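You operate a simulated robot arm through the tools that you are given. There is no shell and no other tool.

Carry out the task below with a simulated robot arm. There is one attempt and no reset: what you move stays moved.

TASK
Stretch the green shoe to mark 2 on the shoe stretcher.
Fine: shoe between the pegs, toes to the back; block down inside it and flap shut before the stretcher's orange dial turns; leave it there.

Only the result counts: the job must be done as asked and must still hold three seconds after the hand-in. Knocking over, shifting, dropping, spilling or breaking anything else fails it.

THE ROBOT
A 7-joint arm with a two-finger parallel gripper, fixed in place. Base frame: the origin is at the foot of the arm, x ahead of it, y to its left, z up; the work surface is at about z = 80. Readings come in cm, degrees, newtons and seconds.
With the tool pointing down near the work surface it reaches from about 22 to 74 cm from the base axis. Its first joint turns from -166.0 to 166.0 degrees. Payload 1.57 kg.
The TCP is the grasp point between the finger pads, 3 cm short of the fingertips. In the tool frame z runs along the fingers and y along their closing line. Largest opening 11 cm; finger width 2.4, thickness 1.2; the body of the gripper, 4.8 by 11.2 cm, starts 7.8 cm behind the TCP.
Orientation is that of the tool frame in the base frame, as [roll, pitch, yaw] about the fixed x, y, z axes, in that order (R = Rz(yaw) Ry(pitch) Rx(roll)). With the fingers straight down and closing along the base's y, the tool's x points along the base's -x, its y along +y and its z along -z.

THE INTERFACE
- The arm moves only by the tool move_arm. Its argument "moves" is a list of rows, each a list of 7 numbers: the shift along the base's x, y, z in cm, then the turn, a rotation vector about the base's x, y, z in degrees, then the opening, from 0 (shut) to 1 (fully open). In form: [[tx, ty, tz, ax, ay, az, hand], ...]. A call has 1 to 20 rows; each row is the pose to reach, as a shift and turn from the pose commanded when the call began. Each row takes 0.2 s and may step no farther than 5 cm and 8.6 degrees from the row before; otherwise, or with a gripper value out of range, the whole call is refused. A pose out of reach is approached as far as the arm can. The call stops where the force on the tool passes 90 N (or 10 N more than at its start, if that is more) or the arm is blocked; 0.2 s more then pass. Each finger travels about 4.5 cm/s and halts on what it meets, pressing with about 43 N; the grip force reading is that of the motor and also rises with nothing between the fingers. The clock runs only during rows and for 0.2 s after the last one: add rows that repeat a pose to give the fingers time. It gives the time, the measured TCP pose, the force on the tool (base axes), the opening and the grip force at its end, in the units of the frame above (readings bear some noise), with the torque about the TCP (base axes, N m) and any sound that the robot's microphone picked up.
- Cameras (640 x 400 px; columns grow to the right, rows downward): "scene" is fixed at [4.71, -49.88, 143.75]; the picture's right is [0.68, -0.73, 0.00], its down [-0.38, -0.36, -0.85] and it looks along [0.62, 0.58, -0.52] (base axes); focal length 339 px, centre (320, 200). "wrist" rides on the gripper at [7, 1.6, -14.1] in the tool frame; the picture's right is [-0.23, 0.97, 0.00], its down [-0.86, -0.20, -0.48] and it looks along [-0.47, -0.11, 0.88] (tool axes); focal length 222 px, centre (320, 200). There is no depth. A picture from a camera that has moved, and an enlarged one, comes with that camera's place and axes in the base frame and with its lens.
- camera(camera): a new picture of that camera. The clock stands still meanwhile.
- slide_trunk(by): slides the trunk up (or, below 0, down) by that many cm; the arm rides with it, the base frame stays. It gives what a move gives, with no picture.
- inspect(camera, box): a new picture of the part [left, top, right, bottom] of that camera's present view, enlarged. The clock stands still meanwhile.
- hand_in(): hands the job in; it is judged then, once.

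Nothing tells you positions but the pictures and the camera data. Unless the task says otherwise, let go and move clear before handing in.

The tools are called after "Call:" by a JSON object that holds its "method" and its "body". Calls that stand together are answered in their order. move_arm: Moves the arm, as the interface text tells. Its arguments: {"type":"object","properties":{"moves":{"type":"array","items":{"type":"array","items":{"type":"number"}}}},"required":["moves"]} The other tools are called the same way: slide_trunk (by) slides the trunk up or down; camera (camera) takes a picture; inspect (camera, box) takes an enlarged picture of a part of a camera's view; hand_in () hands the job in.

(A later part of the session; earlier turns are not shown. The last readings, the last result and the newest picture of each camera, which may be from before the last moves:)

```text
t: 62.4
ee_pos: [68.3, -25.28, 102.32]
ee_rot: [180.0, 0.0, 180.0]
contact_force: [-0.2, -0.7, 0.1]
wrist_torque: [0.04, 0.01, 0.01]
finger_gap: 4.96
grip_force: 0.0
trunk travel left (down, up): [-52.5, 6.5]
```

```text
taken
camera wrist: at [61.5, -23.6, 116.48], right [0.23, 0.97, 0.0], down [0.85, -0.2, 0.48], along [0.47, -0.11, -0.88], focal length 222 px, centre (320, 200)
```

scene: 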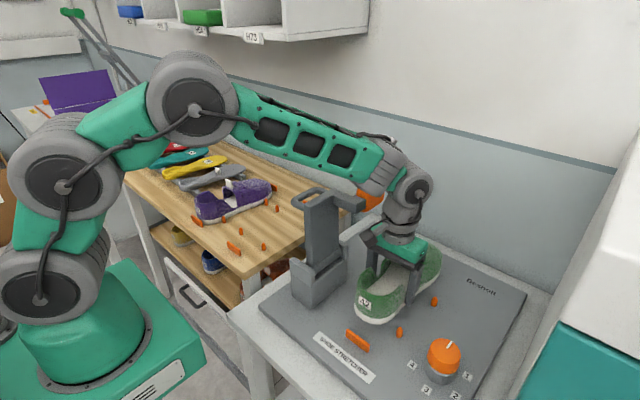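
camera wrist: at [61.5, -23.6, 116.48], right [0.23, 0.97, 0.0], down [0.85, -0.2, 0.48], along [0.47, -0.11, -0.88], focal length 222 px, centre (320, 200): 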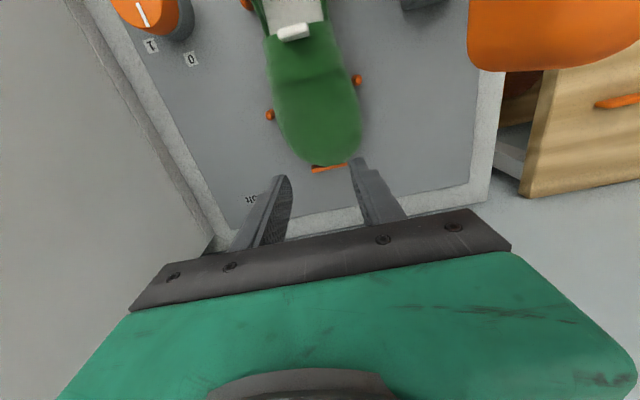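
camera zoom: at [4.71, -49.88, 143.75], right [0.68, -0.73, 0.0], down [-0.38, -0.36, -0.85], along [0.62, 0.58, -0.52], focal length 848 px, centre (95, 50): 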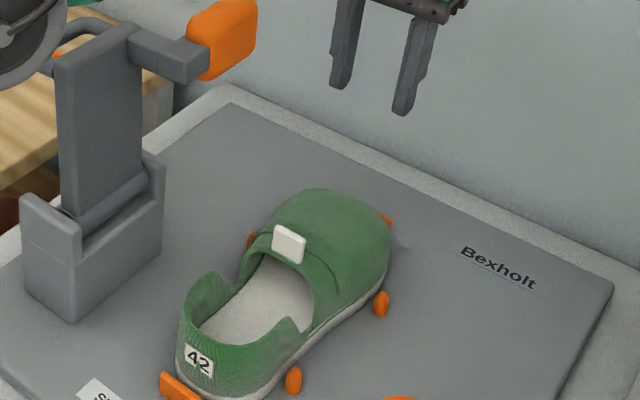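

The flap falls shut under gravity unless taken past its balance point. I'll regrip the tab, and this time tilt the tool forward during the arc to extend reach and take the flap past vertical.

Call:
{"method": "move_arm", "body": {"moves": [[-3, 0, 0, 0, 0, 0, 0.5], [-7, 0, -1, 0, 0, 0, 0.5], [-11, 0, -3, 0, 0, 0, 0.5], [-11.7, 0.05, -6, 0, 0, 0, 0.5], [-11.7, 0.05, -8.5, 0, 0, 0, 0.5], [-11.7, 0.05, -10.5, 0, 0, 0, 0.5], [-11.7, 0.05, -10.5, 0, 0, 0, 0.5], [-11.7, 0.05, -10.5, 0, 0, 0, 0.3], [-11.7, 0.05, -10.5, 0, 0, 0, 0.15], [-11.7, 0.05, -10.5, 0, 0, 0, 0.15], [-11.7, 0.05, -10.5, 0, 0, 0, 0.15]]}}

Call:
{"method": "inspect", "body": {"camera": "scene", "box": [340, 220, 460, 320]}}

```text
t: 64.8
ee_pos: [56.71, -25.15, 91.9]
ee_rot: [180.0, 0.0, 179.9]
contact_force: [-0.7, 0.5, -0.2]
wrist_torque: [-0.02, 0.06, 0.01]
finger_gap: 2.93
grip_force: 34.9
trunk travel left (down, up): [-52.5, 6.5]
```

```text
4.00 times, centred on (400, 270) of scene
camera zoom: at [4.71, -49.88, 143.75], right [0.68, -0.73, 0.0], down [-0.38, -0.36, -0.85], along [0.62, 0.58, -0.52], focal length 1358 px, centre (0, -80)
```

zoom: 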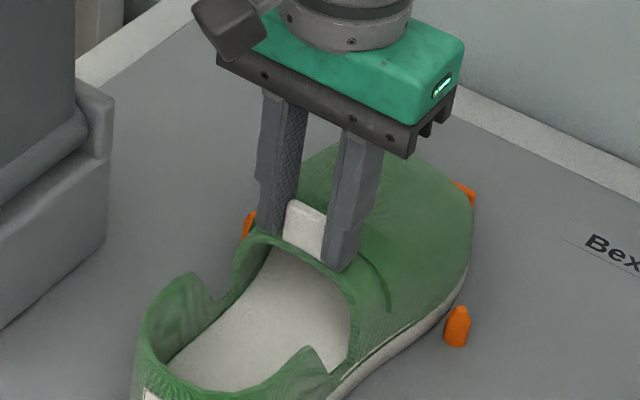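

Regripped. First half of the arc, with gradual forward tilt.

Call:
{"method": "move_arm", "body": {"moves": [[0.64, 0, 1.44, 0, -3, 0, 0.15], [1.41, 0, 2.81, 0, -6, 0, 0.15], [2.29, 0, 4.09, 0, -9, 0, 0.15], [3.28, 0, 5.28, 0, -12, 0, 0.15], [4.37, 0, 6.37, 0, -15, 0, 0.15], [5.55, 0, 7.33, 0, -18, 0, 0.15], [6.81, 0, 8.19, 0, -21, 0, 0.15], [8.16, 0, 8.92, 0, -24, 0, 0.15], [9.57, 0, 9.52, 0, -27, 0, 0.15], [9.57, 0, 9.52, 0, -27, 0, 0.15]]}}

Call:
{"method": "inspect", "body": {"camera": "scene", "box": [340, 180, 480, 340]}}

```text
t: 67.0
ee_pos: [66.17, -24.99, 101.53]
ee_rot: [-180.0, 27.3, -180.0]
contact_force: [-10.5, 2.2, 11.2]
wrist_torque: [-0.02, 0.86, 0.25]
finger_gap: 2.9
grip_force: 39.1
trunk travel left (down, up): [-52.5, 6.5]
```

```text
2.50 times, centred on (410, 260) of scene
camera zoom: at [4.71, -49.88, 143.75], right [0.68, -0.73, 0.0], down [-0.38, -0.36, -0.85], along [0.62, 0.58, -0.52], focal length 848 px, centre (95, 50)
```

zoom: 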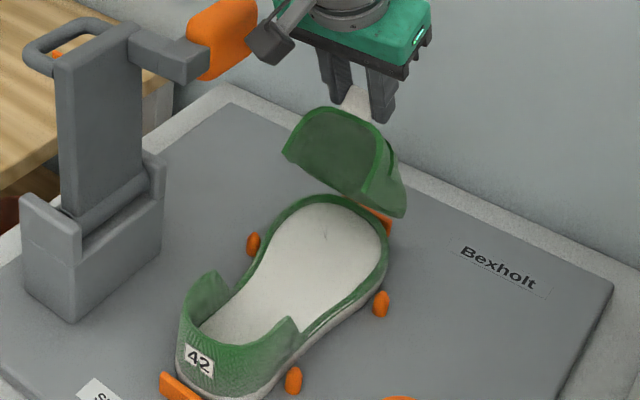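

Working well. Continue past the balance point.

Call:
{"method": "move_arm", "body": {"moves": [[1.4, 0, 0.6, 0, -3, 0, 0.15], [2.85, 0, 0.95, 0, -6, 0, 0.15], [4.37, 0, 1.15, 0, -9, 0, 0.15], [5.95, 0, 1.2, 0, -12, 0, 0.15], [7.5, 0, 1.1, 0, -15, 0, 0.15], [9.1, 0, 0.85, 0, -18, 0, 0.15], [9.1, 0, 0.85, 0, -18, 0, 0.15]]}}

Call:
{"method": "inspect", "body": {"camera": "scene", "box": [340, 180, 480, 340]}}

```text
t: 68.6
ee_pos: [75.3, -25.11, 102.21]
ee_rot: [179.9, 45.1, -180.0]
contact_force: [0.0, 0.9, 0.7]
wrist_torque: [0.08, -0.12, -0.02]
finger_gap: 2.95
grip_force: 26.6
trunk travel left (down, up): [-52.5, 6.5]
```

```text
2.50 times, centred on (410, 260) of scene
camera zoom: at [4.71, -49.88, 143.75], right [0.68, -0.73, 0.0], down [-0.38, -0.36, -0.85], along [0.62, 0.58, -0.52], focal length 848 px, centre (95, 50)
```

zoom: 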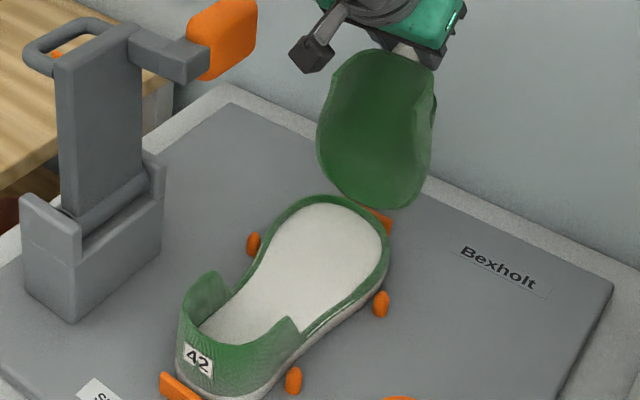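

Nearly balanced (zero force). A bit further over, then I'll check.

Call:
{"method": "move_arm", "body": {"moves": [[0.8, 0, -0.2, 0, -1.5, 0, 0.15], [1.5, 0, -0.45, 0, -3, 0, 0.15], [2.3, 0, -0.75, 0, -4.5, 0, 0.15], [3.0, 0, -1.1, 0, -6, 0, 0.15], [3.0, 0, -1.1, 0, -6, 0, 0.15]]}}

Call:
{"method": "inspect", "body": {"camera": "scene", "box": [340, 180, 480, 340]}}

```text
t: 69.8
ee_pos: [78.4, -25.08, 101.6]
ee_rot: [-179.8, 51.4, -179.8]
contact_force: [0.9, 2.6, 17.1]
wrist_torque: [0.05, 0.83, -0.56]
finger_gap: 2.97
grip_force: 39.2
trunk travel left (down, up): [-52.5, 6.5]
```

```text
2.50 times, centred on (410, 260) of scene
camera zoom: at [4.71, -49.88, 143.75], right [0.68, -0.73, 0.0], down [-0.38, -0.36, -0.85], along [0.62, 0.58, -0.52], focal length 848 px, centre (95, 50)
```

zoom: 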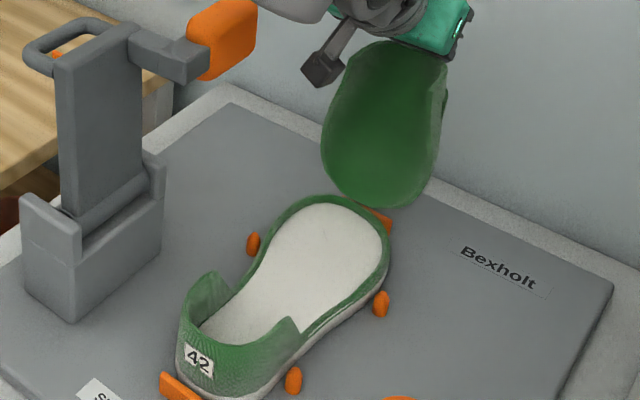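

Call:
{"method": "move_arm", "body": {"moves": [[0.7, 0, 0.1, 0, -1.5, 0, 0.15], [1.4, 0, 0, 0, -3, 0, 0.15], [1.4, 0, 0, 0, -3, 0, 0.15]]}}

Call:
{"method": "move_arm", "body": {"moves": [[0, 0, 0, 0, 0, 0, 0.25], [0, 0, 0, 0, 0, 0, 0.38], [0, 0, 0, 0, 0, 0, 0.38], [0, 0, 0, 0, 0, 0, 0.38]]}}

Call:
{"method": "inspect", "body": {"camera": "scene", "box": [340, 180, 480, 340]}}

```text
t: 70.6
ee_pos: [79.67, -25.09, 101.13]
ee_rot: [180.0, 54.1, -180.0]
contact_force: [-2.4, 0.6, 11.9]
wrist_torque: [0.53, 1.08, -0.33]
finger_gap: 2.96
grip_force: 39.2
trunk travel left (down, up): [-52.5, 6.5]
```

```text
t: 71.6
ee_pos: [79.9, -25.25, 101.24]
ee_rot: [-180.0, 54.0, 180.0]
contact_force: [3.6, -3.3, 10.5]
wrist_torque: [0.15, 0.03, -0.07]
finger_gap: 3.82
grip_force: 0.1
trunk travel left (down, up): [-52.5, 6.5]
```

```text
2.50 times, centred on (410, 260) of scene
camera zoom: at [4.71, -49.88, 143.75], right [0.68, -0.73, 0.0], down [-0.38, -0.36, -0.85], along [0.62, 0.58, -0.52], focal length 848 px, centre (95, 50)
```

zoom: 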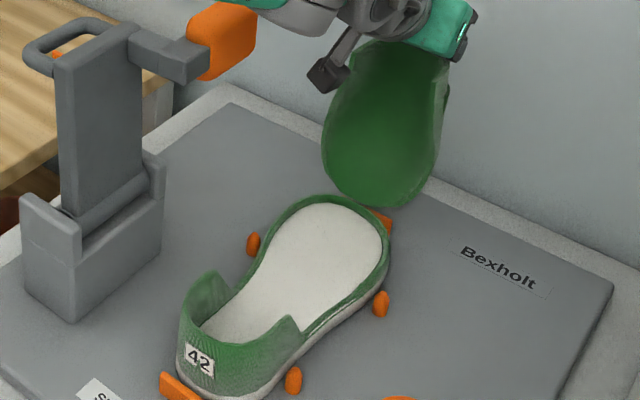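

The flap holds its place. I'll withdraw up and back slowly.

Call:
{"method": "move_arm", "body": {"moves": [[0, 0, 1, 0, 0, 0, 0.45], [-0.3, 0, 2.5, 0, 0, 0, 0.45], [-1, 0, 4.5, 0, 0, 0, 0.45], [-2, 0, 6, 0, 0, 0, 0.45]]}}

Call:
{"method": "inspect", "body": {"camera": "scene", "box": [340, 150, 500, 340]}}

```text
t: 72.6
ee_pos: [77.74, -25.06, 107.12]
ee_rot: [179.9, 54.1, 179.9]
contact_force: [-0.2, 0.3, 0.8]
wrist_torque: [-0.01, 0.04, 0.03]
finger_gap: 4.95
grip_force: 0.1
trunk travel left (down, up): [-52.5, 6.5]
```

```text
2.11 times, centred on (420, 245) of scene
camera zoom: at [4.71, -49.88, 143.75], right [0.68, -0.73, 0.0], down [-0.38, -0.36, -0.85], along [0.62, 0.58, -0.52], focal length 714 px, centre (110, 105)
```

zoom: 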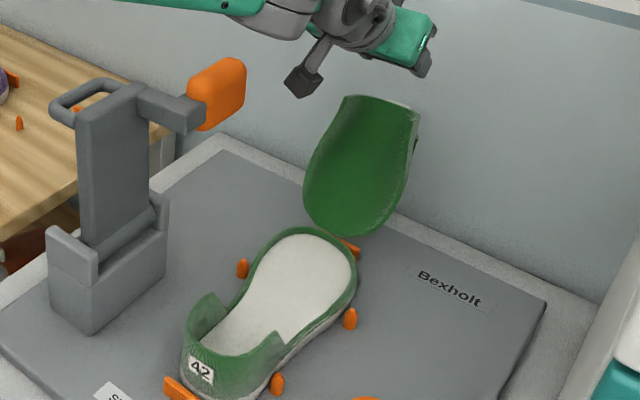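

The vamp flap stays open by itself. I'll back the arm off to a safe upright pose.

Call:
{"method": "move_arm", "body": {"moves": [[-2, -1, 2, 0, 0, 0, 0.45], [-5, -2.5, 4, 0, 7, 0, 0.45], [-9, -4, 6, 0, 14.5, 0, 0.45], [-13, -5, 8, 0, 22, 0, 0.45], [-17, -6, 9, 0, 30, 0, 0.45], [-21, -6, 9.5, 0, 38, 0, 0.45], [-25, -6, 10, 0, 46, 0, 0.45], [-28, -6, 10, 0, 54, 0, 0.45], [-28, -6, 10, 0, 54, 0, 0.45]]}}

Call:
{"method": "camera", "body": {"camera": "scene"}}

Call:
{"method": "camera", "body": {"camera": "wrist"}}

```text
t: 74.6
ee_pos: [49.71, -31.16, 117.13]
ee_rot: [-179.9, -0.1, 180.0]
contact_force: [0.9, -0.2, 0.0]
wrist_torque: [-0.01, -0.01, -0.01]
finger_gap: 4.95
grip_force: 0.0
trunk travel left (down, up): [-52.5, 6.5]
```

```text
taken
```

scene: 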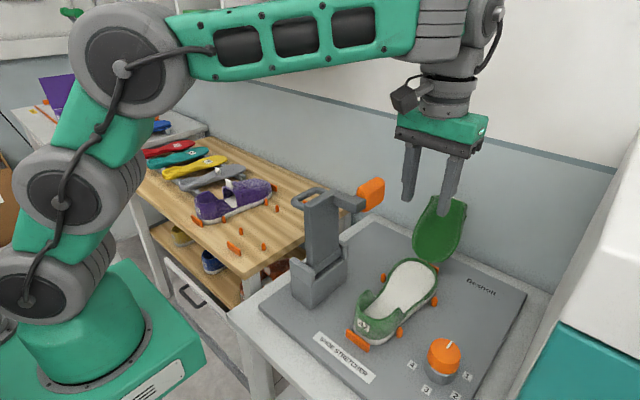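

```text
taken
camera wrist: at [42.85, -29.57, 131.25], right [0.23, 0.97, 0.0], down [0.86, -0.2, 0.48], along [0.46, -0.11, -0.88], focal length 222 px, centre (320, 200)
```

wrist: 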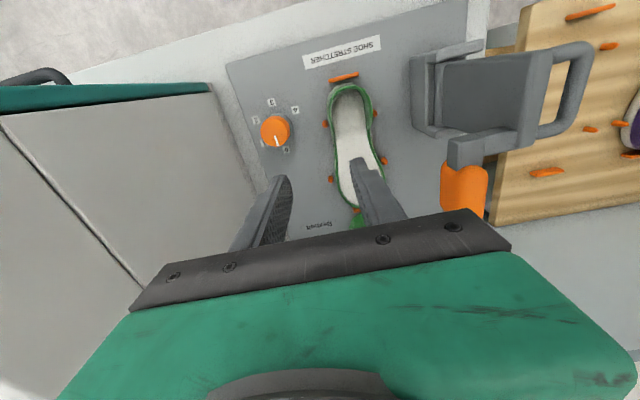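

The shoe lies open and ready. Next I'll grip the stretcher arm's loop handle (bar near x≈49.7, y≈-3.6, z≈105), starting with a look from above it.

Call:
{"method": "move_arm", "body": {"moves": [[-1, 4, 1, 0, 0, 0, 0.4], [-2, 8, 2, 0, 0, 0, 0.36], [-3, 12, 2, 0, 0, 0, 0.36], [-4, 16, 2, 0, 0, 0, 0.36], [-4, 20, 2, 0, 0, 0, 0.36], [-4, 24, 2, 0, 0, 0, 0.36], [-3, 27.5, 1, 0, 0, 0, 0.36], [-3, 27.5, 1, 0, 0, 0, 0.36]]}}

Call:
{"method": "camera", "body": {"camera": "wrist"}}

Call:
{"method": "inspect", "body": {"camera": "wrist", "box": [200, 80, 440, 230]}}

Call:
{"method": "inspect", "body": {"camera": "scene", "box": [270, 130, 400, 230]}}

```text
t: 76.4
ee_pos: [46.82, -3.52, 117.99]
ee_rot: [-180.0, 0.0, 179.9]
contact_force: [-0.4, 0.0, 0.3]
wrist_torque: [0.02, 0.01, 0.02]
finger_gap: 3.94
grip_force: 0.1
trunk travel left (down, up): [-52.5, 6.5]
```

```text
taken
camera wrist: at [39.88, -1.99, 132.22], right [0.23, 0.97, 0.0], down [0.85, -0.2, 0.48], along [0.47, -0.11, -0.88], focal length 222 px, centre (320, 200)
```

wrist: 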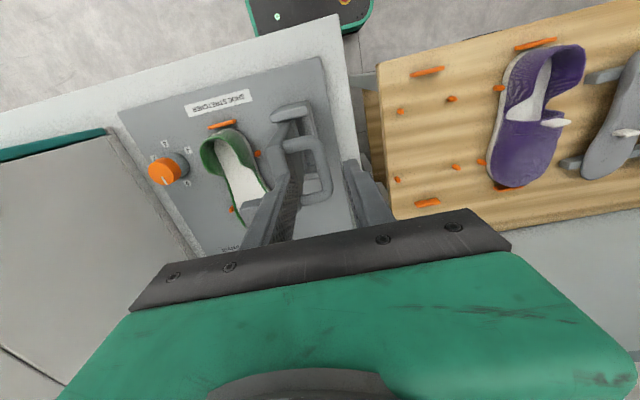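

```text
2.67 times, centred on (320, 155) of wrist
camera zoom: at [39.88, -1.99, 132.22], right [0.23, 0.97, 0.0], down [0.85, -0.2, 0.48], along [0.47, -0.11, -0.88], focal length 592 px, centre (320, 320)
```

zoom: 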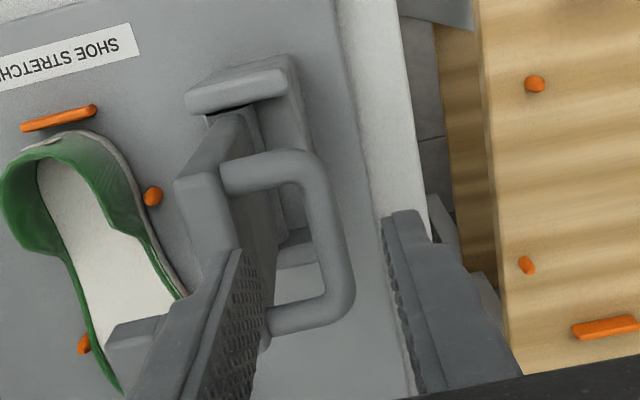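

```text
4.00 times, centred on (335, 180) of scene
camera zoom: at [4.71, -49.88, 143.75], right [0.68, -0.73, 0.0], down [-0.38, -0.36, -0.85], along [0.62, 0.58, -0.52], focal length 1358 px, centre (260, 280)
```

zoom: 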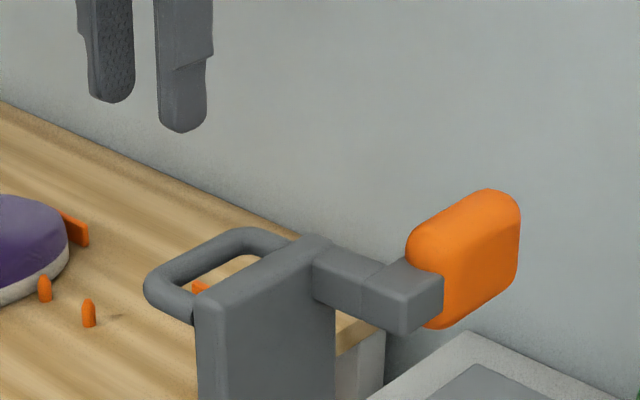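

The handle bar is at about x 46–52.5, y≈-3.9, z≈106.5. I'll lower the fingers around it and close.

Call:
{"method": "move_arm", "body": {"moves": [[2.5, -0.4, -3, 0, 0, 0, 0.36], [2.5, -0.4, -6, 0, 0, 0, 0.36], [2.5, -0.4, -8.5, 0, 0, 0, 0.36], [2.5, -0.4, -10, 0, 0, 0, 0.36], [2.5, -0.4, -10, 0, 0, 0, 0.36]]}}

Call:
{"method": "inspect", "body": {"camera": "scene", "box": [270, 130, 400, 230]}}

Call:
{"method": "camera", "body": {"camera": "wrist"}}

```text
t: 77.6
ee_pos: [49.38, -3.99, 108.08]
ee_rot: [179.9, 0.0, -180.0]
contact_force: [1.2, 0.2, -0.8]
wrist_torque: [-0.05, 0.02, -0.03]
finger_gap: 3.96
grip_force: 0.1
trunk travel left (down, up): [-52.5, 6.5]
```

```text
4.00 times, centred on (335, 180) of scene
camera zoom: at [4.71, -49.88, 143.75], right [0.68, -0.73, 0.0], down [-0.38, -0.36, -0.85], along [0.62, 0.58, -0.52], focal length 1358 px, centre (260, 280)
```

zoom: 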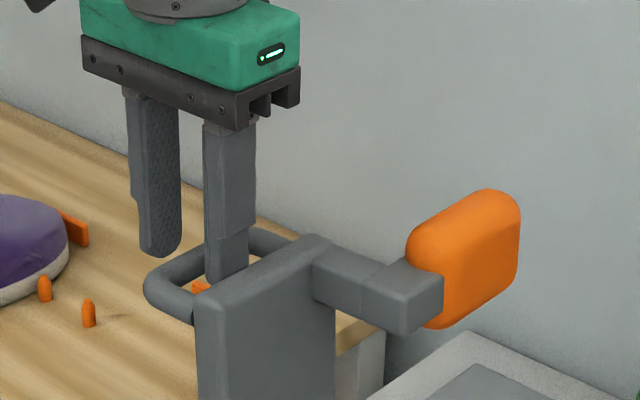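

```text
taken
camera wrist: at [42.4, -2.42, 122.19], right [0.23, 0.97, 0.0], down [0.86, -0.2, 0.48], along [0.47, -0.11, -0.88], focal length 222 px, centre (320, 200)
```

wrist: 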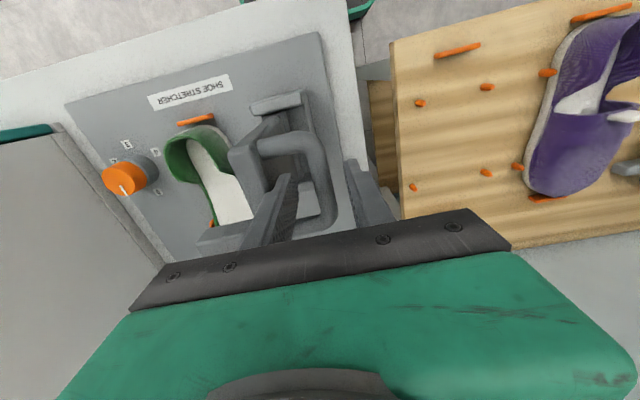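

Call:
{"method": "move_arm", "body": {"moves": [[0, 0, -0.4, 0, 0, 0, 0.36], [0, 0, -0.4, 0, 0, 0, 0.2], [0, 0, -0.4, 0, 0, 0, 0.05], [0, 0, -0.4, 0, 0, 0, 0.05], [0, 0, -0.4, 0, 0, 0, 0.05], [0, 0, -0.4, 0, 0, 0, 0.05]]}}

Call:
{"method": "inspect", "body": {"camera": "scene", "box": [270, 130, 400, 230]}}

```text
t: 79.0
ee_pos: [49.31, -4.0, 107.64]
ee_rot: [180.0, 0.1, 179.9]
contact_force: [-1.7, 1.1, 2.7]
wrist_torque: [0.09, 0.12, -0.83]
finger_gap: 1.58
grip_force: 31.4
trunk travel left (down, up): [-52.5, 6.5]
```

```text
4.00 times, centred on (335, 180) of scene
camera zoom: at [4.71, -49.88, 143.75], right [0.68, -0.73, 0.0], down [-0.38, -0.36, -0.85], along [0.62, 0.58, -0.52], focal length 1358 px, centre (260, 280)
```

zoom: 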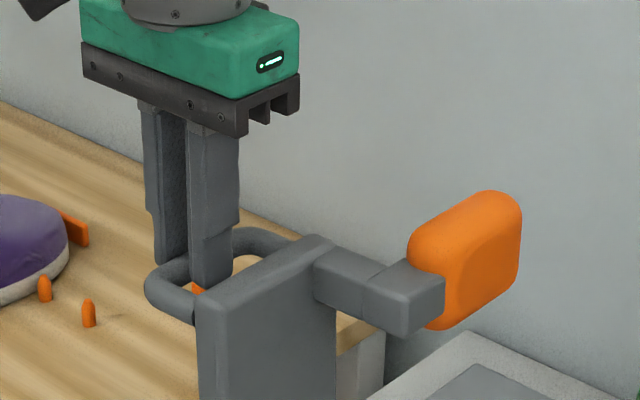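

The bar is gripped. I'll swing the arm over along the arc, starting with 15° to check the hinge geometry through forces.

Call:
{"method": "move_arm", "body": {"moves": [[0, -0.75, 0.2, 0, 0, 0, 0.05], [0, -1.49, 0.35, 0, 0, 0, 0.05], [0, -2.25, 0.47, 0, 0, 0, 0.05], [0, -3.0, 0.57, 0, 0, 0, 0.05], [0, -3.76, 0.62, 0, 0, 0, 0.05], [0, -4.52, 0.65, 0, 0, 0, 0.05], [0, -4.52, 0.65, 0, 0, 0, 0.05]]}}

Call:
{"method": "camera", "body": {"camera": "scene"}}

```text
t: 80.6
ee_pos: [49.32, -8.53, 108.45]
ee_rot: [179.9, 0.2, 180.0]
contact_force: [2.5, 1.1, 14.8]
wrist_torque: [0.01, 0.11, -0.7]
finger_gap: 1.59
grip_force: 31.3
trunk travel left (down, up): [-52.5, 6.5]
```

```text
taken
```

scene: 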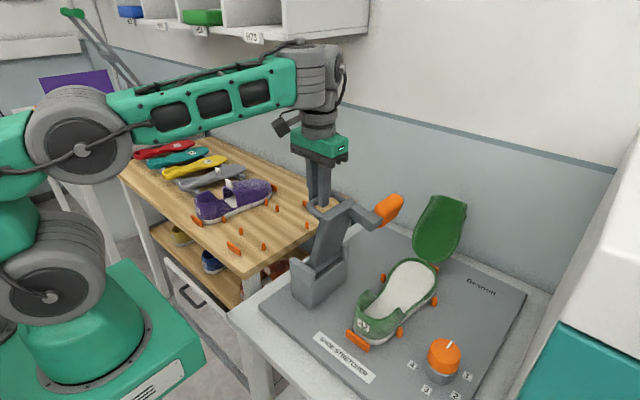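

Call:
{"method": "move_arm", "body": {"moves": [[0, -0.8, 0.2, 0, 0, 0, 0.05], [0, -1.56, 0.15, 0, 0, 0, 0.05], [0, -3.1, -0.08, 0, 0, 0, 0.05], [0, -4.6, -0.41, 0, 0, 0, 0.05], [0, -6.1, -0.86, 0, 0, 0, 0.05], [0, -7.53, -1.44, 0, 0, 0, 0.05], [0, -8.9, -2.14, 0, 0, 0, 0.05], [0, -8.9, -2.14, 0, 0, 0, 0.05]]}}

Call:
{"method": "inspect", "body": {"camera": "scene", "box": [270, 130, 490, 350]}}

```text
t: 82.4
ee_pos: [49.16, -17.68, 106.13]
ee_rot: [179.9, -0.1, -179.9]
contact_force: [2.8, 1.2, -3.2]
wrist_torque: [-0.03, 0.12, -0.73]
finger_gap: 1.56
grip_force: 31.4
trunk travel left (down, up): [-52.5, 6.5]
```

```text
1.82 times, centred on (380, 240) of scene
camera zoom: at [4.71, -49.88, 143.75], right [0.68, -0.73, 0.0], down [-0.38, -0.36, -0.85], along [0.62, 0.58, -0.52], focal length 617 px, centre (211, 127)
```

zoom: 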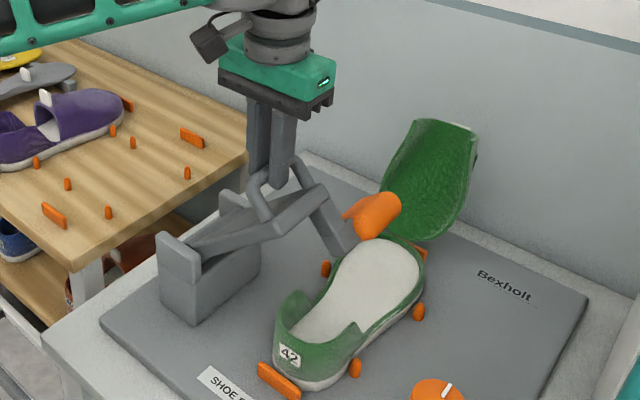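

Smooth swing so far. Continue partway down and check that the block clears the shoe.

Call:
{"method": "move_arm", "body": {"moves": [[0, -1.26, -0.81, 0, 0, 0, 0.05], [0, -2.49, -1.76, 0, 0, 0, 0.05], [0, -3.64, -2.81, 0, 0, 0, 0.05], [0, -4.69, -3.96, 0, 0, 0, 0.05], [0, -5.64, -5.19, 0, 0, 0, 0.05], [0, -6.48, -6.5, 0, 0, 0, 0.05], [0, -6.48, -6.5, 0, 0, 0, 0.05]]}}

Call:
{"method": "inspect", "body": {"camera": "scene", "box": [300, 170, 480, 350]}}

```text
t: 84.0
ee_pos: [49.31, -23.95, 100.05]
ee_rot: [-179.7, 0.4, 180.0]
contact_force: [-1.1, 0.7, -0.2]
wrist_torque: [-0.03, -0.03, -0.03]
finger_gap: 0.54
grip_force: 0.0
out of reach, approached as far as the arm can: row 4, 5, 6
trunk travel left (down, up): [-52.5, 6.5]
```

```text
2.22 times, centred on (390, 260) of scene
camera zoom: at [4.71, -49.88, 143.75], right [0.68, -0.73, 0.0], down [-0.38, -0.36, -0.85], along [0.62, 0.58, -0.52], focal length 754 px, centre (164, 67)
```

zoom: 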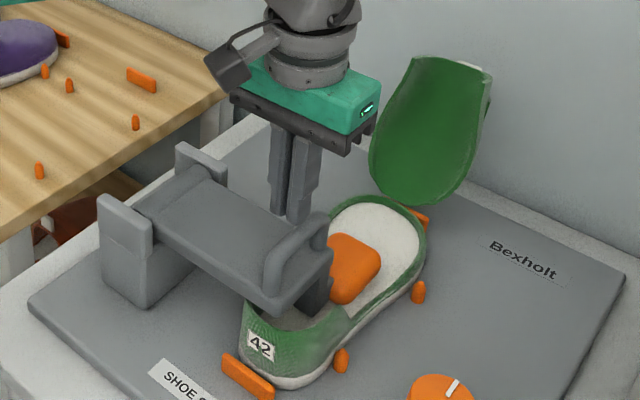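

The handle slipped free near the end and the arm dropped the last bit on its own; the block now appears to be inside the shoe. I'll raise up and inspect.

Call:
{"method": "move_arm", "body": {"moves": [[0, 0, 3, 0, 0, 0, 0.1], [0, 0, 6, 0, 0, 0, 0.1], [-3, -2, 10, 0, 0, 0, 0.1], [-6, -4, 13, 0, 0, 0, 0.1], [-9, -6, 15, 0, 0, 0, 0.1], [-9, -6, 15, 0, 0, 0, 0.1]]}}

Call:
{"method": "inspect", "body": {"camera": "scene", "box": [300, 180, 480, 350]}}

Call:
{"method": "inspect", "body": {"camera": "scene", "box": [360, 250, 440, 350]}}

Call:
{"method": "camera", "body": {"camera": "wrist"}}

```text
refused: row 3 steps farther than a row can; nothing moved
```

```text
2.35 times, centred on (390, 265) of scene
camera zoom: at [4.71, -49.88, 143.75], right [0.68, -0.73, 0.0], down [-0.38, -0.36, -0.85], along [0.62, 0.58, -0.52], focal length 798 px, centre (155, 47)
```

zoom: 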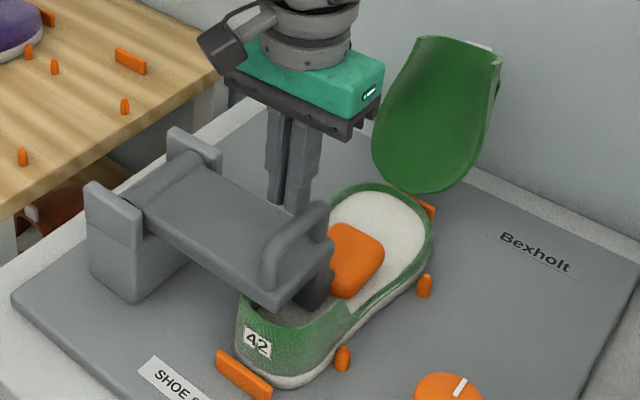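

```text
4.00 times, centred on (400, 300) of scene
camera zoom: at [4.71, -49.88, 143.75], right [0.68, -0.73, 0.0], down [-0.38, -0.36, -0.85], along [0.62, 0.58, -0.52], focal length 1358 px, centre (0, -200)
```

zoom: 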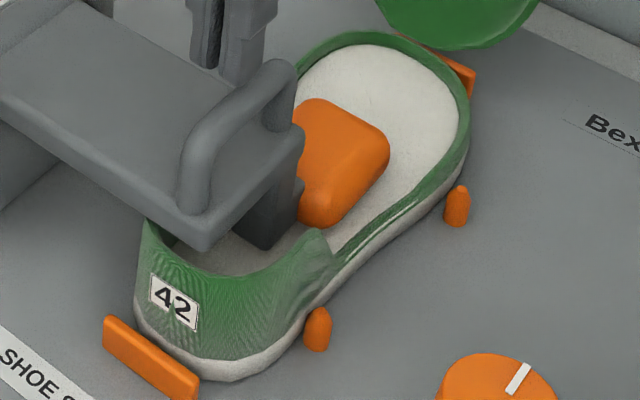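

```text
taken
camera wrist: at [42.33, -22.34, 114.2], right [0.23, 0.97, 0.0], down [0.85, -0.2, 0.49], along [0.47, -0.11, -0.87], focal length 222 px, centre (320, 200)
```

wrist: 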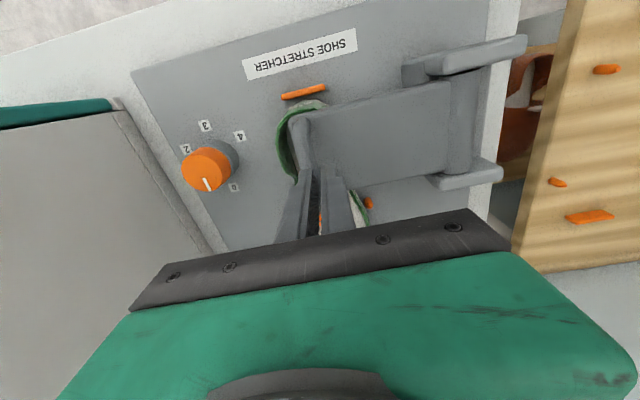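

The arm is down with the block in the shoe. I'll press gently on the handle bar to make sure it's fully seated.

Call:
{"method": "move_arm", "body": {"moves": [[0, 0, 1, 0, 0, 0, 0], [0, -1.5, 1, 0, 0, 0, 0], [0, -1.5, 0, 0, 0, 0, 0], [0, -1.5, -0.7, 0, 0, 0, 0], [0, -1.5, -1.4, 0, 0, 0, 0]]}}

Call:
{"method": "move_arm", "body": {"moves": [[0, 0, -0.4, 0, 0, 0, 0], [0, 0, -0.8, 0, 0, 0, 0]]}}

```text
t: 85.2
ee_pos: [49.36, -25.53, 98.68]
ee_rot: [-179.8, 0.3, 180.0]
contact_force: [-6.1, 1.8, 22.7]
wrist_torque: [0.15, 0.46, -0.02]
finger_gap: 0.0
grip_force: 21.0
trunk travel left (down, up): [-52.5, 6.5]
```

```text
t: 85.8
ee_pos: [49.14, -25.44, 98.91]
ee_rot: [-179.5, 1.0, -180.0]
contact_force: [-12.8, 6.9, 71.7]
wrist_torque: [0.49, 1.18, -0.13]
finger_gap: 0.04
grip_force: 21.4
trunk travel left (down, up): [-52.5, 6.5]
```

No movement at 72 N: fully down. I'll back away and look at the open vamp flap to find its tab.

Call:
{"method": "move_arm", "body": {"moves": [[0, 0, 3, 0, 0, 0, 0.1], [0, 0, 7, 0, 0, 0, 0.3], [1, -1, 11, 0, 0, 0, 0.5], [2, -2, 15, 0, 0, 0, 0.5], [3, -2, 19, 0, 0, 0, 0.5], [3, -2, 19, 0, 0, 0, 0.5]]}}

Call:
{"method": "inspect", "body": {"camera": "scene", "box": [370, 180, 490, 300]}}

Call:
{"method": "camera", "body": {"camera": "wrist"}}

Call:
{"method": "camera", "body": {"camera": "scene"}}

```text
t: 87.2
ee_pos: [52.29, -27.25, 116.45]
ee_rot: [-180.0, 0.0, -180.0]
contact_force: [0.0, -0.4, 0.0]
wrist_torque: [-0.01, 0.02, 0.01]
finger_gap: 5.54
grip_force: 0.0
trunk travel left (down, up): [-52.5, 6.5]
```

```text
3.33 times, centred on (430, 240) of scene
camera zoom: at [4.71, -49.88, 143.75], right [0.68, -0.73, 0.0], down [-0.38, -0.36, -0.85], along [0.62, 0.58, -0.52], focal length 1131 px, centre (-47, 67)
```

zoom: 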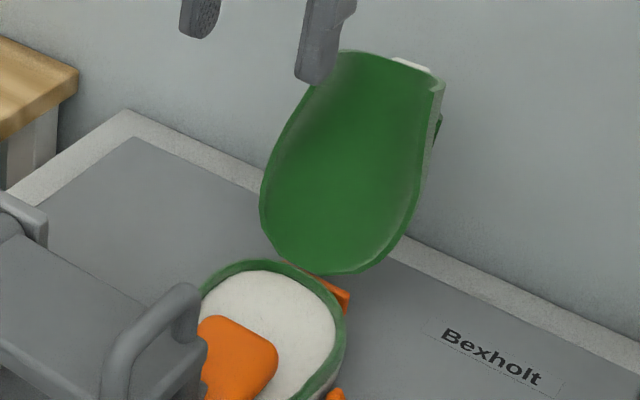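

```text
taken
camera wrist: at [45.33, -25.72, 130.59], right [0.23, 0.97, 0.0], down [0.86, -0.2, 0.48], along [0.47, -0.11, -0.88], focal length 222 px, centre (320, 200)
```

wrist: 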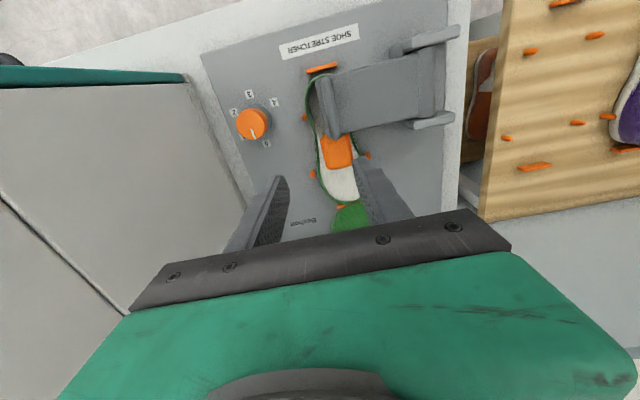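

```text
taken
```

scene: 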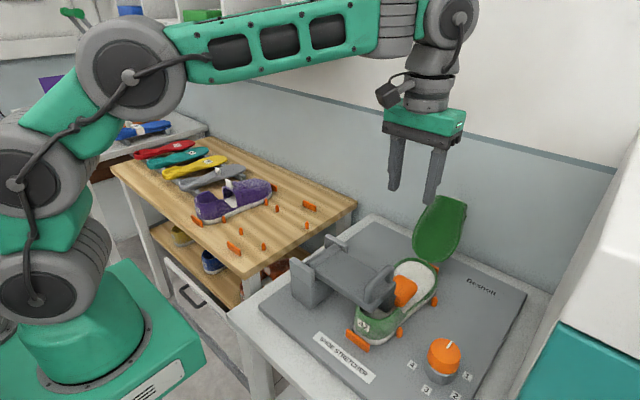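

The flap rests open at about 87–90°. I'll return to the pose where I released its tab, tilting forward as before.

Call:
{"method": "move_arm", "body": {"moves": [[0.5, 0, 0.6, 0, -8, 0, 0.45], [4.5, 0.3, 0.2, 0, -16, 0, 0.45], [8.5, 0.6, -0.3, 0, -24, 0, 0.45], [12.5, 1, -1.3, 0, -32, 0, 0.45], [16.4, 1.4, -3.3, 0, -39.5, 0, 0.45], [20.4, 1.8, -5.3, 0, -47, 0, 0.45], [23.4, 2.1, -7.3, 0, -54, 0, 0.45], [25.45, 2.1, -9.3, 0, -54, 0, 0.45], [25.45, 2.1, -9.3, 0, -54, 0, 0.45]]}}

Call:
{"method": "inspect", "body": {"camera": "scene", "box": [370, 150, 490, 270]}}

Call:
{"method": "camera", "body": {"camera": "wrist"}}

```text
t: 89.2
ee_pos: [66.6, -27.16, 117.12]
ee_rot: [179.3, 31.7, -180.0]
contact_force: [0.2, 0.7, 0.4]
wrist_torque: [0.01, 0.01, 0.0]
finger_gap: 4.94
grip_force: 0.1
out of reach, approached as far as the arm can: row 1, 3, 4, 5, 6, 7, 8, 9
trunk travel left (down, up): [-52.5, 6.5]
```

```text
3.33 times, centred on (430, 210) of scene
camera zoom: at [4.71, -49.88, 143.75], right [0.68, -0.73, 0.0], down [-0.38, -0.36, -0.85], along [0.62, 0.58, -0.52], focal length 1131 px, centre (-47, 167)
```

zoom: 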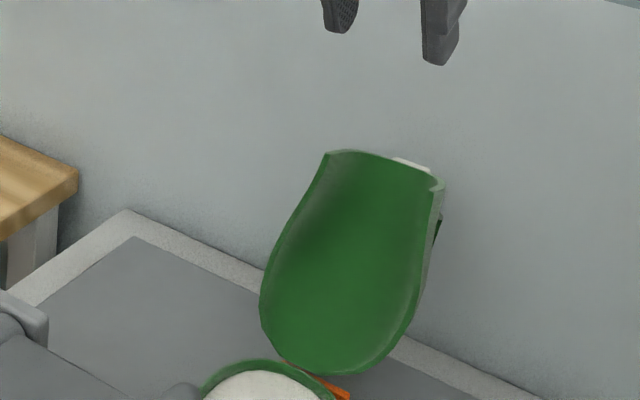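

```text
taken
camera wrist: at [53.22, -25.83, 125.51], right [0.19, 0.97, 0.13], down [0.48, -0.2, 0.85], along [0.86, -0.1, -0.5], focal length 222 px, centre (320, 200)
```

wrist: 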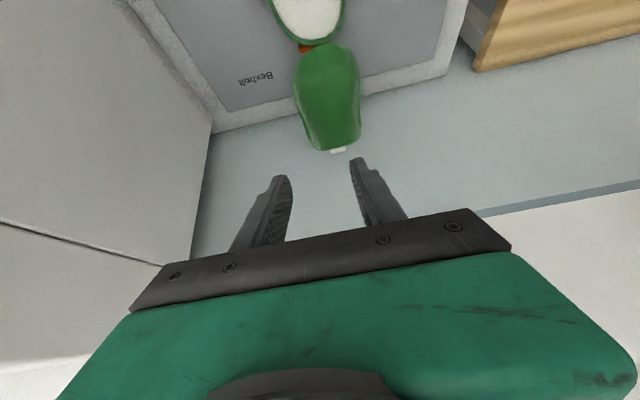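

Call:
{"method": "move_arm", "body": {"moves": [[0.5, 0.5, -3.5, 0, -2, 0, 0.45], [2, 1, -6.5, 0, -6, 0, 0.45], [5, 1.5, -8, 0, -12, 0, 0.45], [8, 2, -9.3, 0, -18, 0, 0.45], [11, 2, -10, 0, -22.3, 0, 0.45], [11, 2, -10, 0, -22.3, 0, 0.45]]}}

Call:
{"method": "inspect", "body": {"camera": "scene", "box": [370, 150, 490, 270]}}

Call:
{"method": "camera", "body": {"camera": "wrist"}}

```text
t: 90.6
ee_pos: [66.51, -27.02, 117.17]
ee_rot: [179.2, 31.8, 180.0]
contact_force: [-0.9, -0.1, 0.7]
wrist_torque: [0.02, -0.01, -0.01]
finger_gap: 4.99
grip_force: 0.1
out of reach, approached as far as the arm can: row 1, 2, 3, 4, 5, 6
trunk travel left (down, up): [-52.5, 6.5]
```

```text
3.33 times, centred on (430, 210) of scene
camera zoom: at [4.71, -49.88, 143.75], right [0.68, -0.73, 0.0], down [-0.38, -0.36, -0.85], along [0.62, 0.58, -0.52], focal length 1131 px, centre (-47, 167)
```

zoom: 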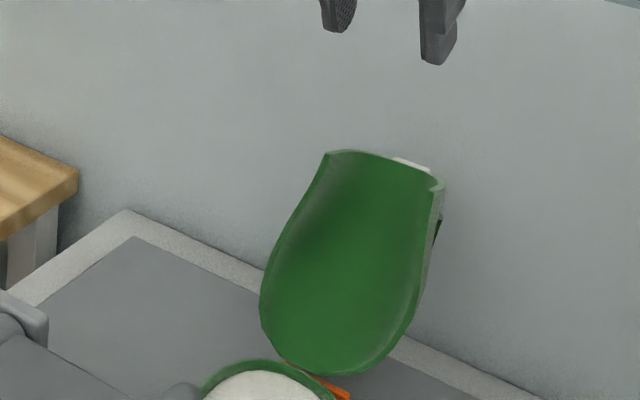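

```text
taken
camera wrist: at [53.24, -25.78, 125.5], right [0.18, 0.97, 0.13], down [0.48, -0.21, 0.85], along [0.86, -0.09, -0.5], focal length 222 px, centre (320, 200)
```

wrist: 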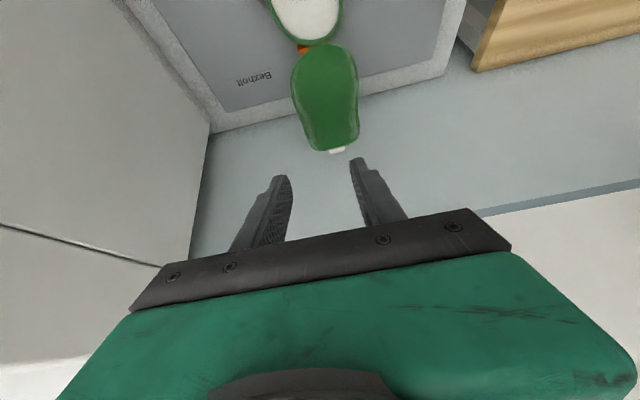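

The arm is stuck at an awkward configuration. I'll retreat to upright at lower height, then approach the way that worked before.

Call:
{"method": "move_arm", "body": {"moves": [[-2, 0, -1, 0, 6, 0, 0.45], [-4, 0, -2.5, 0, 13, 0, 0.45], [-6, 0, -4, 0, 20, 0, 0.45], [-8, 0, -5.5, 0, 27, 0, 0.45], [-9, 0, -7, 0, 31.7, 0, 0.45], [-9, 0, -7, 0, 31.7, 0, 0.45]]}}

```text
t: 92.0
ee_pos: [57.59, -27.09, 109.87]
ee_rot: [179.1, 0.0, 180.0]
contact_force: [0.6, 0.7, 0.5]
wrist_torque: [0.01, 0.01, -0.03]
finger_gap: 4.96
grip_force: 0.0
out of reach, approached as far as the arm can: row 1, 2
trunk travel left (down, up): [-52.5, 6.5]
```

Call:
{"method": "move_arm", "body": {"moves": [[1.5, 0.6, -1.5, 0, -6, 0, 0.45], [3, 1.2, -2.7, 0, -12, 0, 0.45], [4.4, 1.8, -3.5, 0, -18, 0, 0.45], [6.4, 1.8, -3.5, 0, -22.5, 0, 0.45], [8.4, 1.8, -3.3, 0, -27, 0, 0.45], [10.6, 1.8, -3.0, 0, -31.5, 0, 0.45], [12.9, 1.8, -2.7, 0, -36, 0, 0.45], [15.3, 1.8, -2.5, 0, -40.5, 0, 0.45], [17.7, 1.8, -2.5, 0, -45, 0, 0.45], [19.5, 1.8, -2.6, 0, -49.5, 0, 0.45], [20.3, 1.8, -2.7, 0, -54, 0, 0.45], [20.3, 1.8, -2.7, 0, -54, 0, 0.45]]}}

Call:
{"method": "inspect", "body": {"camera": "scene", "box": [370, 150, 490, 270]}}

Call:
{"method": "camera", "body": {"camera": "wrist"}}

```text
t: 94.6
ee_pos: [67.6, -25.71, 111.61]
ee_rot: [177.9, 27.1, -179.9]
contact_force: [1.2, -0.5, -0.5]
wrist_torque: [0.02, 0.01, 0.0]
finger_gap: 4.94
grip_force: 0.1
out of reach, approached as far as the arm can: row 1, 2, 3, 4, 5, 6, 7, 8, 9, 10, 11, 12
trunk travel left (down, up): [-52.5, 6.5]
```

```text
3.33 times, centred on (430, 210) of scene
camera zoom: at [4.71, -49.88, 143.75], right [0.68, -0.73, 0.0], down [-0.38, -0.36, -0.85], along [0.62, 0.58, -0.52], focal length 1131 px, centre (-47, 167)
```

zoom: 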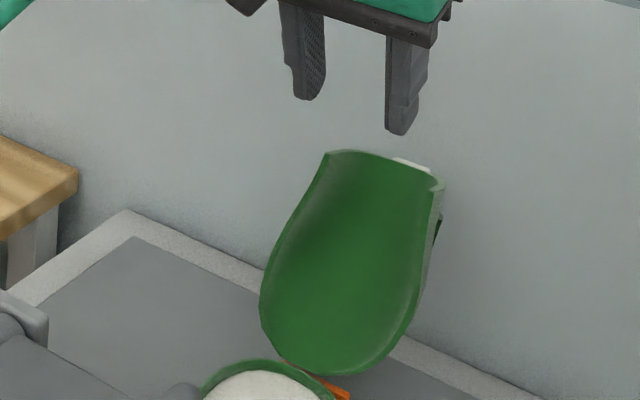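

```text
taken
camera wrist: at [54.9, -24.69, 121.09], right [0.18, 0.97, 0.13], down [0.55, -0.21, 0.81], along [0.82, -0.08, -0.57], focal length 222 px, centre (320, 200)
```

wrist: 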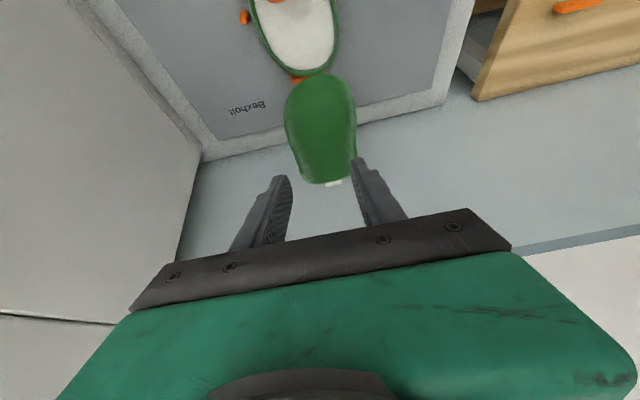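

Call:
{"method": "camera", "body": {"camera": "scene"}}

```text
taken
```

scene: 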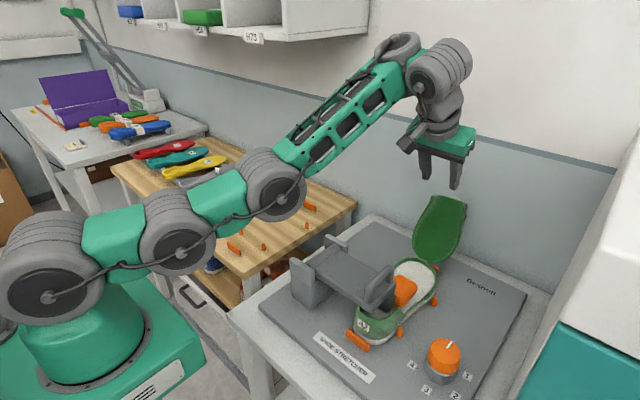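

The arm has straightened into an odd elbow-low configuration. I'll retreat step by step to an upright, closer pose and check the arm's shape.

Call:
{"method": "move_arm", "body": {"moves": [[-2, 0, -0.5, 0.5, 6, 0, 0.45], [-4, 0, -1, 1, 12, 0, 0.45], [-6.5, 0, -1, 1.5, 18, 0, 0.45], [-9, 0, -1, 2, 24, 0, 0.45], [-12, 0, -1, 2, 27, 0, 0.45], [-12, 0, -1, 2, 27, 0, 0.45]]}}

Call:
{"method": "camera", "body": {"camera": "scene"}}

```text
t: 96.0
ee_pos: [55.32, -25.94, 110.67]
ee_rot: [176.1, 0.0, 179.8]
contact_force: [0.4, -0.4, 0.2]
wrist_torque: [-0.02, 0.01, -0.03]
finger_gap: 4.93
grip_force: 0.1
out of reach, approached as far as the arm can: row 1, 2
trunk travel left (down, up): [-52.5, 6.5]
```

```text
taken
```

scene: 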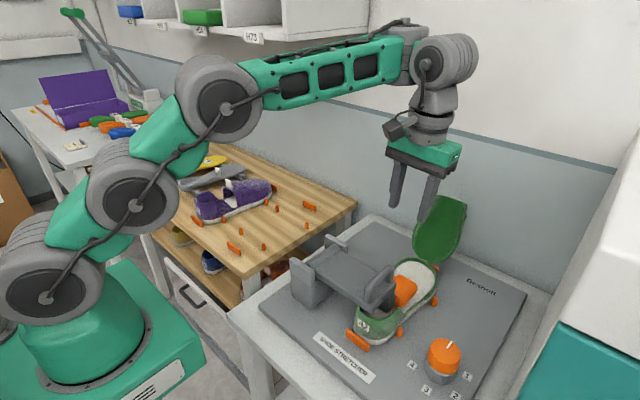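

The arm looks normal again. I'll raise the trunk to give the arm more reach at height, and fix the small roll error.

Call:
{"method": "slide_trunk", "body": {"by": 6}}

Call:
{"method": "move_arm", "body": {"moves": [[0, 0, -1.5, -2, 0, 0, 0.45], [0, 0.5, -3, -3.9, 0, 0, 0.45], [0, 0.5, -4, -3.9, 0, 0, 0.45]]}}

```text
t: 97.0
ee_pos: [55.33, -25.98, 116.67]
ee_rot: [176.1, 0.0, 179.7]
contact_force: [0.0, -0.5, 0.4]
wrist_torque: [0.03, -0.02, -0.01]
finger_gap: 4.92
grip_force: 0.0
trunk travel left (down, up): [-58.5, 0.5]
```

```text
t: 97.8
ee_pos: [55.26, -25.45, 112.84]
ee_rot: [-179.9, 0.3, 179.7]
contact_force: [-0.2, 0.2, 0.9]
wrist_torque: [0.02, -0.02, 0.03]
finger_gap: 4.95
grip_force: 0.1
trunk travel left (down, up): [-58.5, 0.5]
```

Call:
{"method": "move_arm", "body": {"moves": [[2, 0.1, -1.5, 0, -6, 0, 0.45], [4.2, 0.2, -3, 0, -12, 0, 0.45], [6.4, 0.25, -4.2, 0, -18, 0, 0.45], [8.6, 0.25, -5, 0, -22.5, 0, 0.45], [10.8, 0.25, -5.2, 0, -27, 0, 0.45], [10.8, 0.25, -5.2, 0, -27, 0, 0.45]]}}

Call:
{"method": "camera", "body": {"camera": "scene"}}

```text
t: 99.2
ee_pos: [66.78, -27.2, 109.49]
ee_rot: [179.7, 19.7, 179.6]
contact_force: [1.0, 0.0, -0.2]
wrist_torque: [-0.01, 0.0, -0.03]
finger_gap: 4.94
grip_force: 0.0
out of reach, approached as far as the arm can: row 2, 3, 4, 5, 6
trunk travel left (down, up): [-58.5, 0.5]
```

```text
taken
```

scene: 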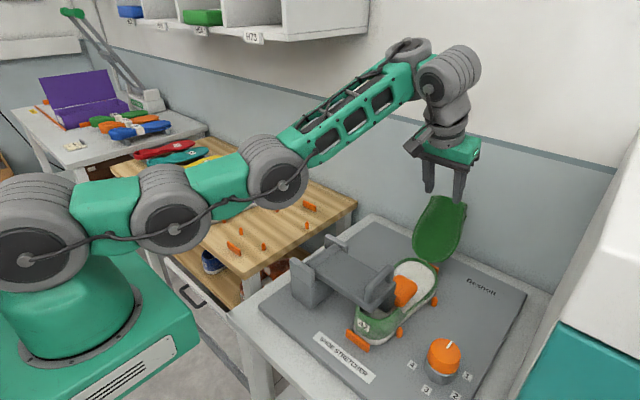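

The solver drifts into a bad branch when starting high. I'll go back upright, restore the trunk, and start low, repeating the earlier path that worked.

Call:
{"method": "move_arm", "body": {"moves": [[-2, 0.4, 0.5, 0, 5, 0, 0.45], [-4, 0.8, 1, 0, 10, 0, 0.45], [-6.5, 1.2, 1, 0, 15, 0, 0.45], [-9, 1.9, 1, 0, 19.7, 0, 0.45], [-9, 1.9, 1, 0, 19.7, 0, 0.45]]}}

Call:
{"method": "slide_trunk", "body": {"by": -6}}

Call:
{"method": "camera", "body": {"camera": "scene"}}

```text
t: 100.4
ee_pos: [58.75, -25.85, 111.18]
ee_rot: [179.7, 0.0, 179.8]
contact_force: [-0.1, -0.1, 0.2]
wrist_torque: [-0.02, 0.03, 0.0]
finger_gap: 4.95
grip_force: 0.0
out of reach, approached as far as the arm can: row 1, 2, 3, 4, 5
trunk travel left (down, up): [-58.5, 0.5]
```

```text
t: 101.4
ee_pos: [58.75, -25.83, 105.11]
ee_rot: [179.8, -0.1, 179.7]
contact_force: [0.3, 0.0, 0.1]
wrist_torque: [0.01, -0.01, -0.02]
finger_gap: 4.96
grip_force: 0.1
trunk travel left (down, up): [-52.5, 6.5]
```

```text
taken
```

scene: 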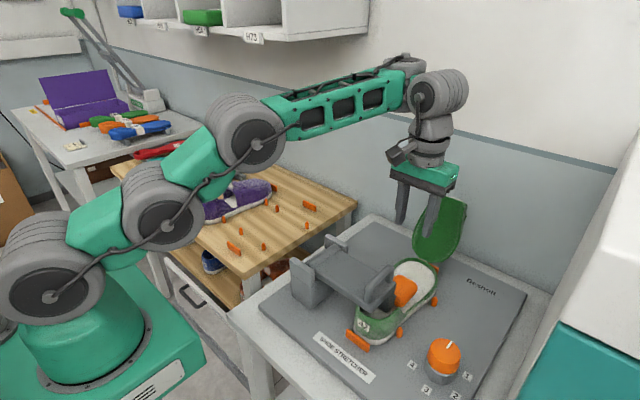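

Call:
{"method": "move_arm", "body": {"moves": [[-1, 0.3, -2.5, 0, 0, 0, 0.45], [-1.5, 0.6, -5, 0, 0, 0, 0.45], [-1.5, 0.6, -7, 0, 0, 0, 0.45], [-1.5, 0.6, -7, 0, 0, 0, 0.45]]}}

Call:
{"method": "camera", "body": {"camera": "scene"}}

```text
t: 102.4
ee_pos: [60.6, -26.99, 99.23]
ee_rot: [179.7, -0.2, 179.7]
contact_force: [0.6, 0.8, 0.1]
wrist_torque: [0.01, 0.01, 0.02]
finger_gap: 4.97
grip_force: 0.1
out of reach, approached as far as the arm can: row 1, 2, 3, 4
trunk travel left (down, up): [-52.5, 6.5]
```

```text
taken
```

scene: 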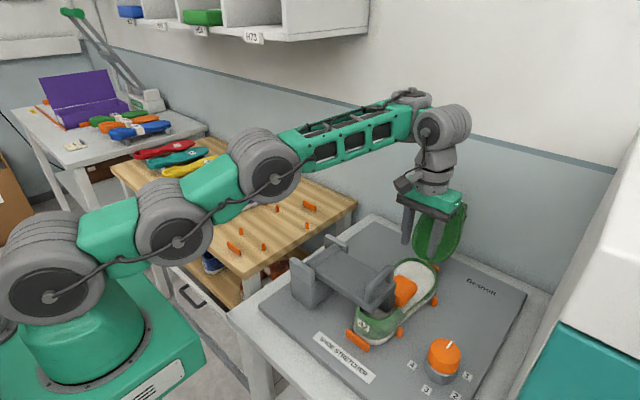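

The configuration is still poor. I'll retreat well back toward the starting pose to let the arm refold, then approach again.

Call:
{"method": "move_arm", "body": {"moves": [[-2, 0, 2, 0, 0, 0, 0.45], [-4, 0, 4, 0, 0, 0, 0.45], [-7, 1, 7, 0, 0, 0, 0.45], [-10, 2, 10, 0, 0, 0, 0.45], [-13, 4, 13, 0, 0, 0, 0.45], [-16, 6, 15, 0, 0, 0, 0.45], [-19, 8, 17, 0, 0, 0, 0.45], [-22, 9, 19, 0, 0, 0, 0.45], [-23, 10, 20, 0, 0, 0, 0.45], [-23, 10, 20, 0, 0, 0, 0.45]]}}

Call:
{"method": "camera", "body": {"camera": "scene"}}

```text
t: 104.6
ee_pos: [38.14, -17.06, 121.93]
ee_rot: [179.7, -0.4, 179.7]
contact_force: [0.6, 0.6, -0.2]
wrist_torque: [-0.04, 0.03, 0.0]
finger_gap: 4.97
grip_force: 0.1
out of reach, approached as far as the arm can: row 1, 2, 3, 4, 5, 6, 7, 8, 9, 10
trunk travel left (down, up): [-52.5, 6.5]
```

```text
taken
```

scene: 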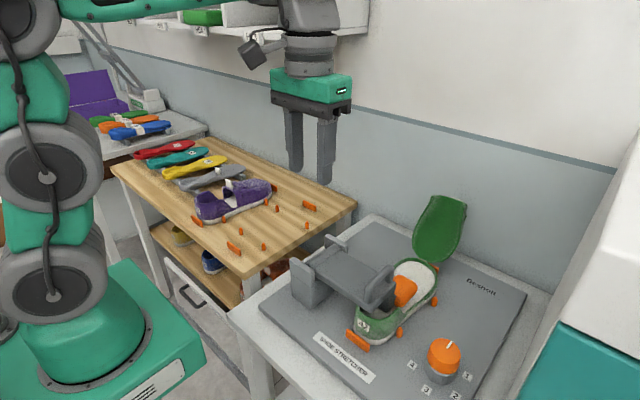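

Call:
{"method": "move_arm", "body": {"moves": [[0, 0, 1, 0, 0, 0, 0.45], [0, 0, 2, 0, 0, 0, 0.45], [0, 0, 3, 0, 0, 0, 0.45], [0, 0, 3, 0, 0, 0, 0.45]]}}

Call:
{"method": "move_arm", "body": {"moves": [[-1, 2, 0, 0, 0, 0, 0.45], [-2, 5, 0, 0, 0, 0, 0.45], [-2, 5, 0, 0, 0, 0, 0.45]]}}

```text
t: 105.6
ee_pos: [37.7, -16.94, 122.21]
ee_rot: [179.8, -0.2, 179.7]
contact_force: [-0.2, 0.8, 0.6]
wrist_torque: [-0.03, -0.02, 0.01]
finger_gap: 4.96
grip_force: 0.1
out of reach, approached as far as the arm can: row 1, 2
trunk travel left (down, up): [-52.5, 6.5]
```

```text
t: 106.4
ee_pos: [35.69, -11.93, 122.24]
ee_rot: [179.8, -0.1, 179.7]
contact_force: [1.3, -0.1, -0.1]
wrist_torque: [0.0, -0.02, 0.0]
finger_gap: 4.96
grip_force: 0.0
trunk travel left (down, up): [-52.5, 6.5]
```

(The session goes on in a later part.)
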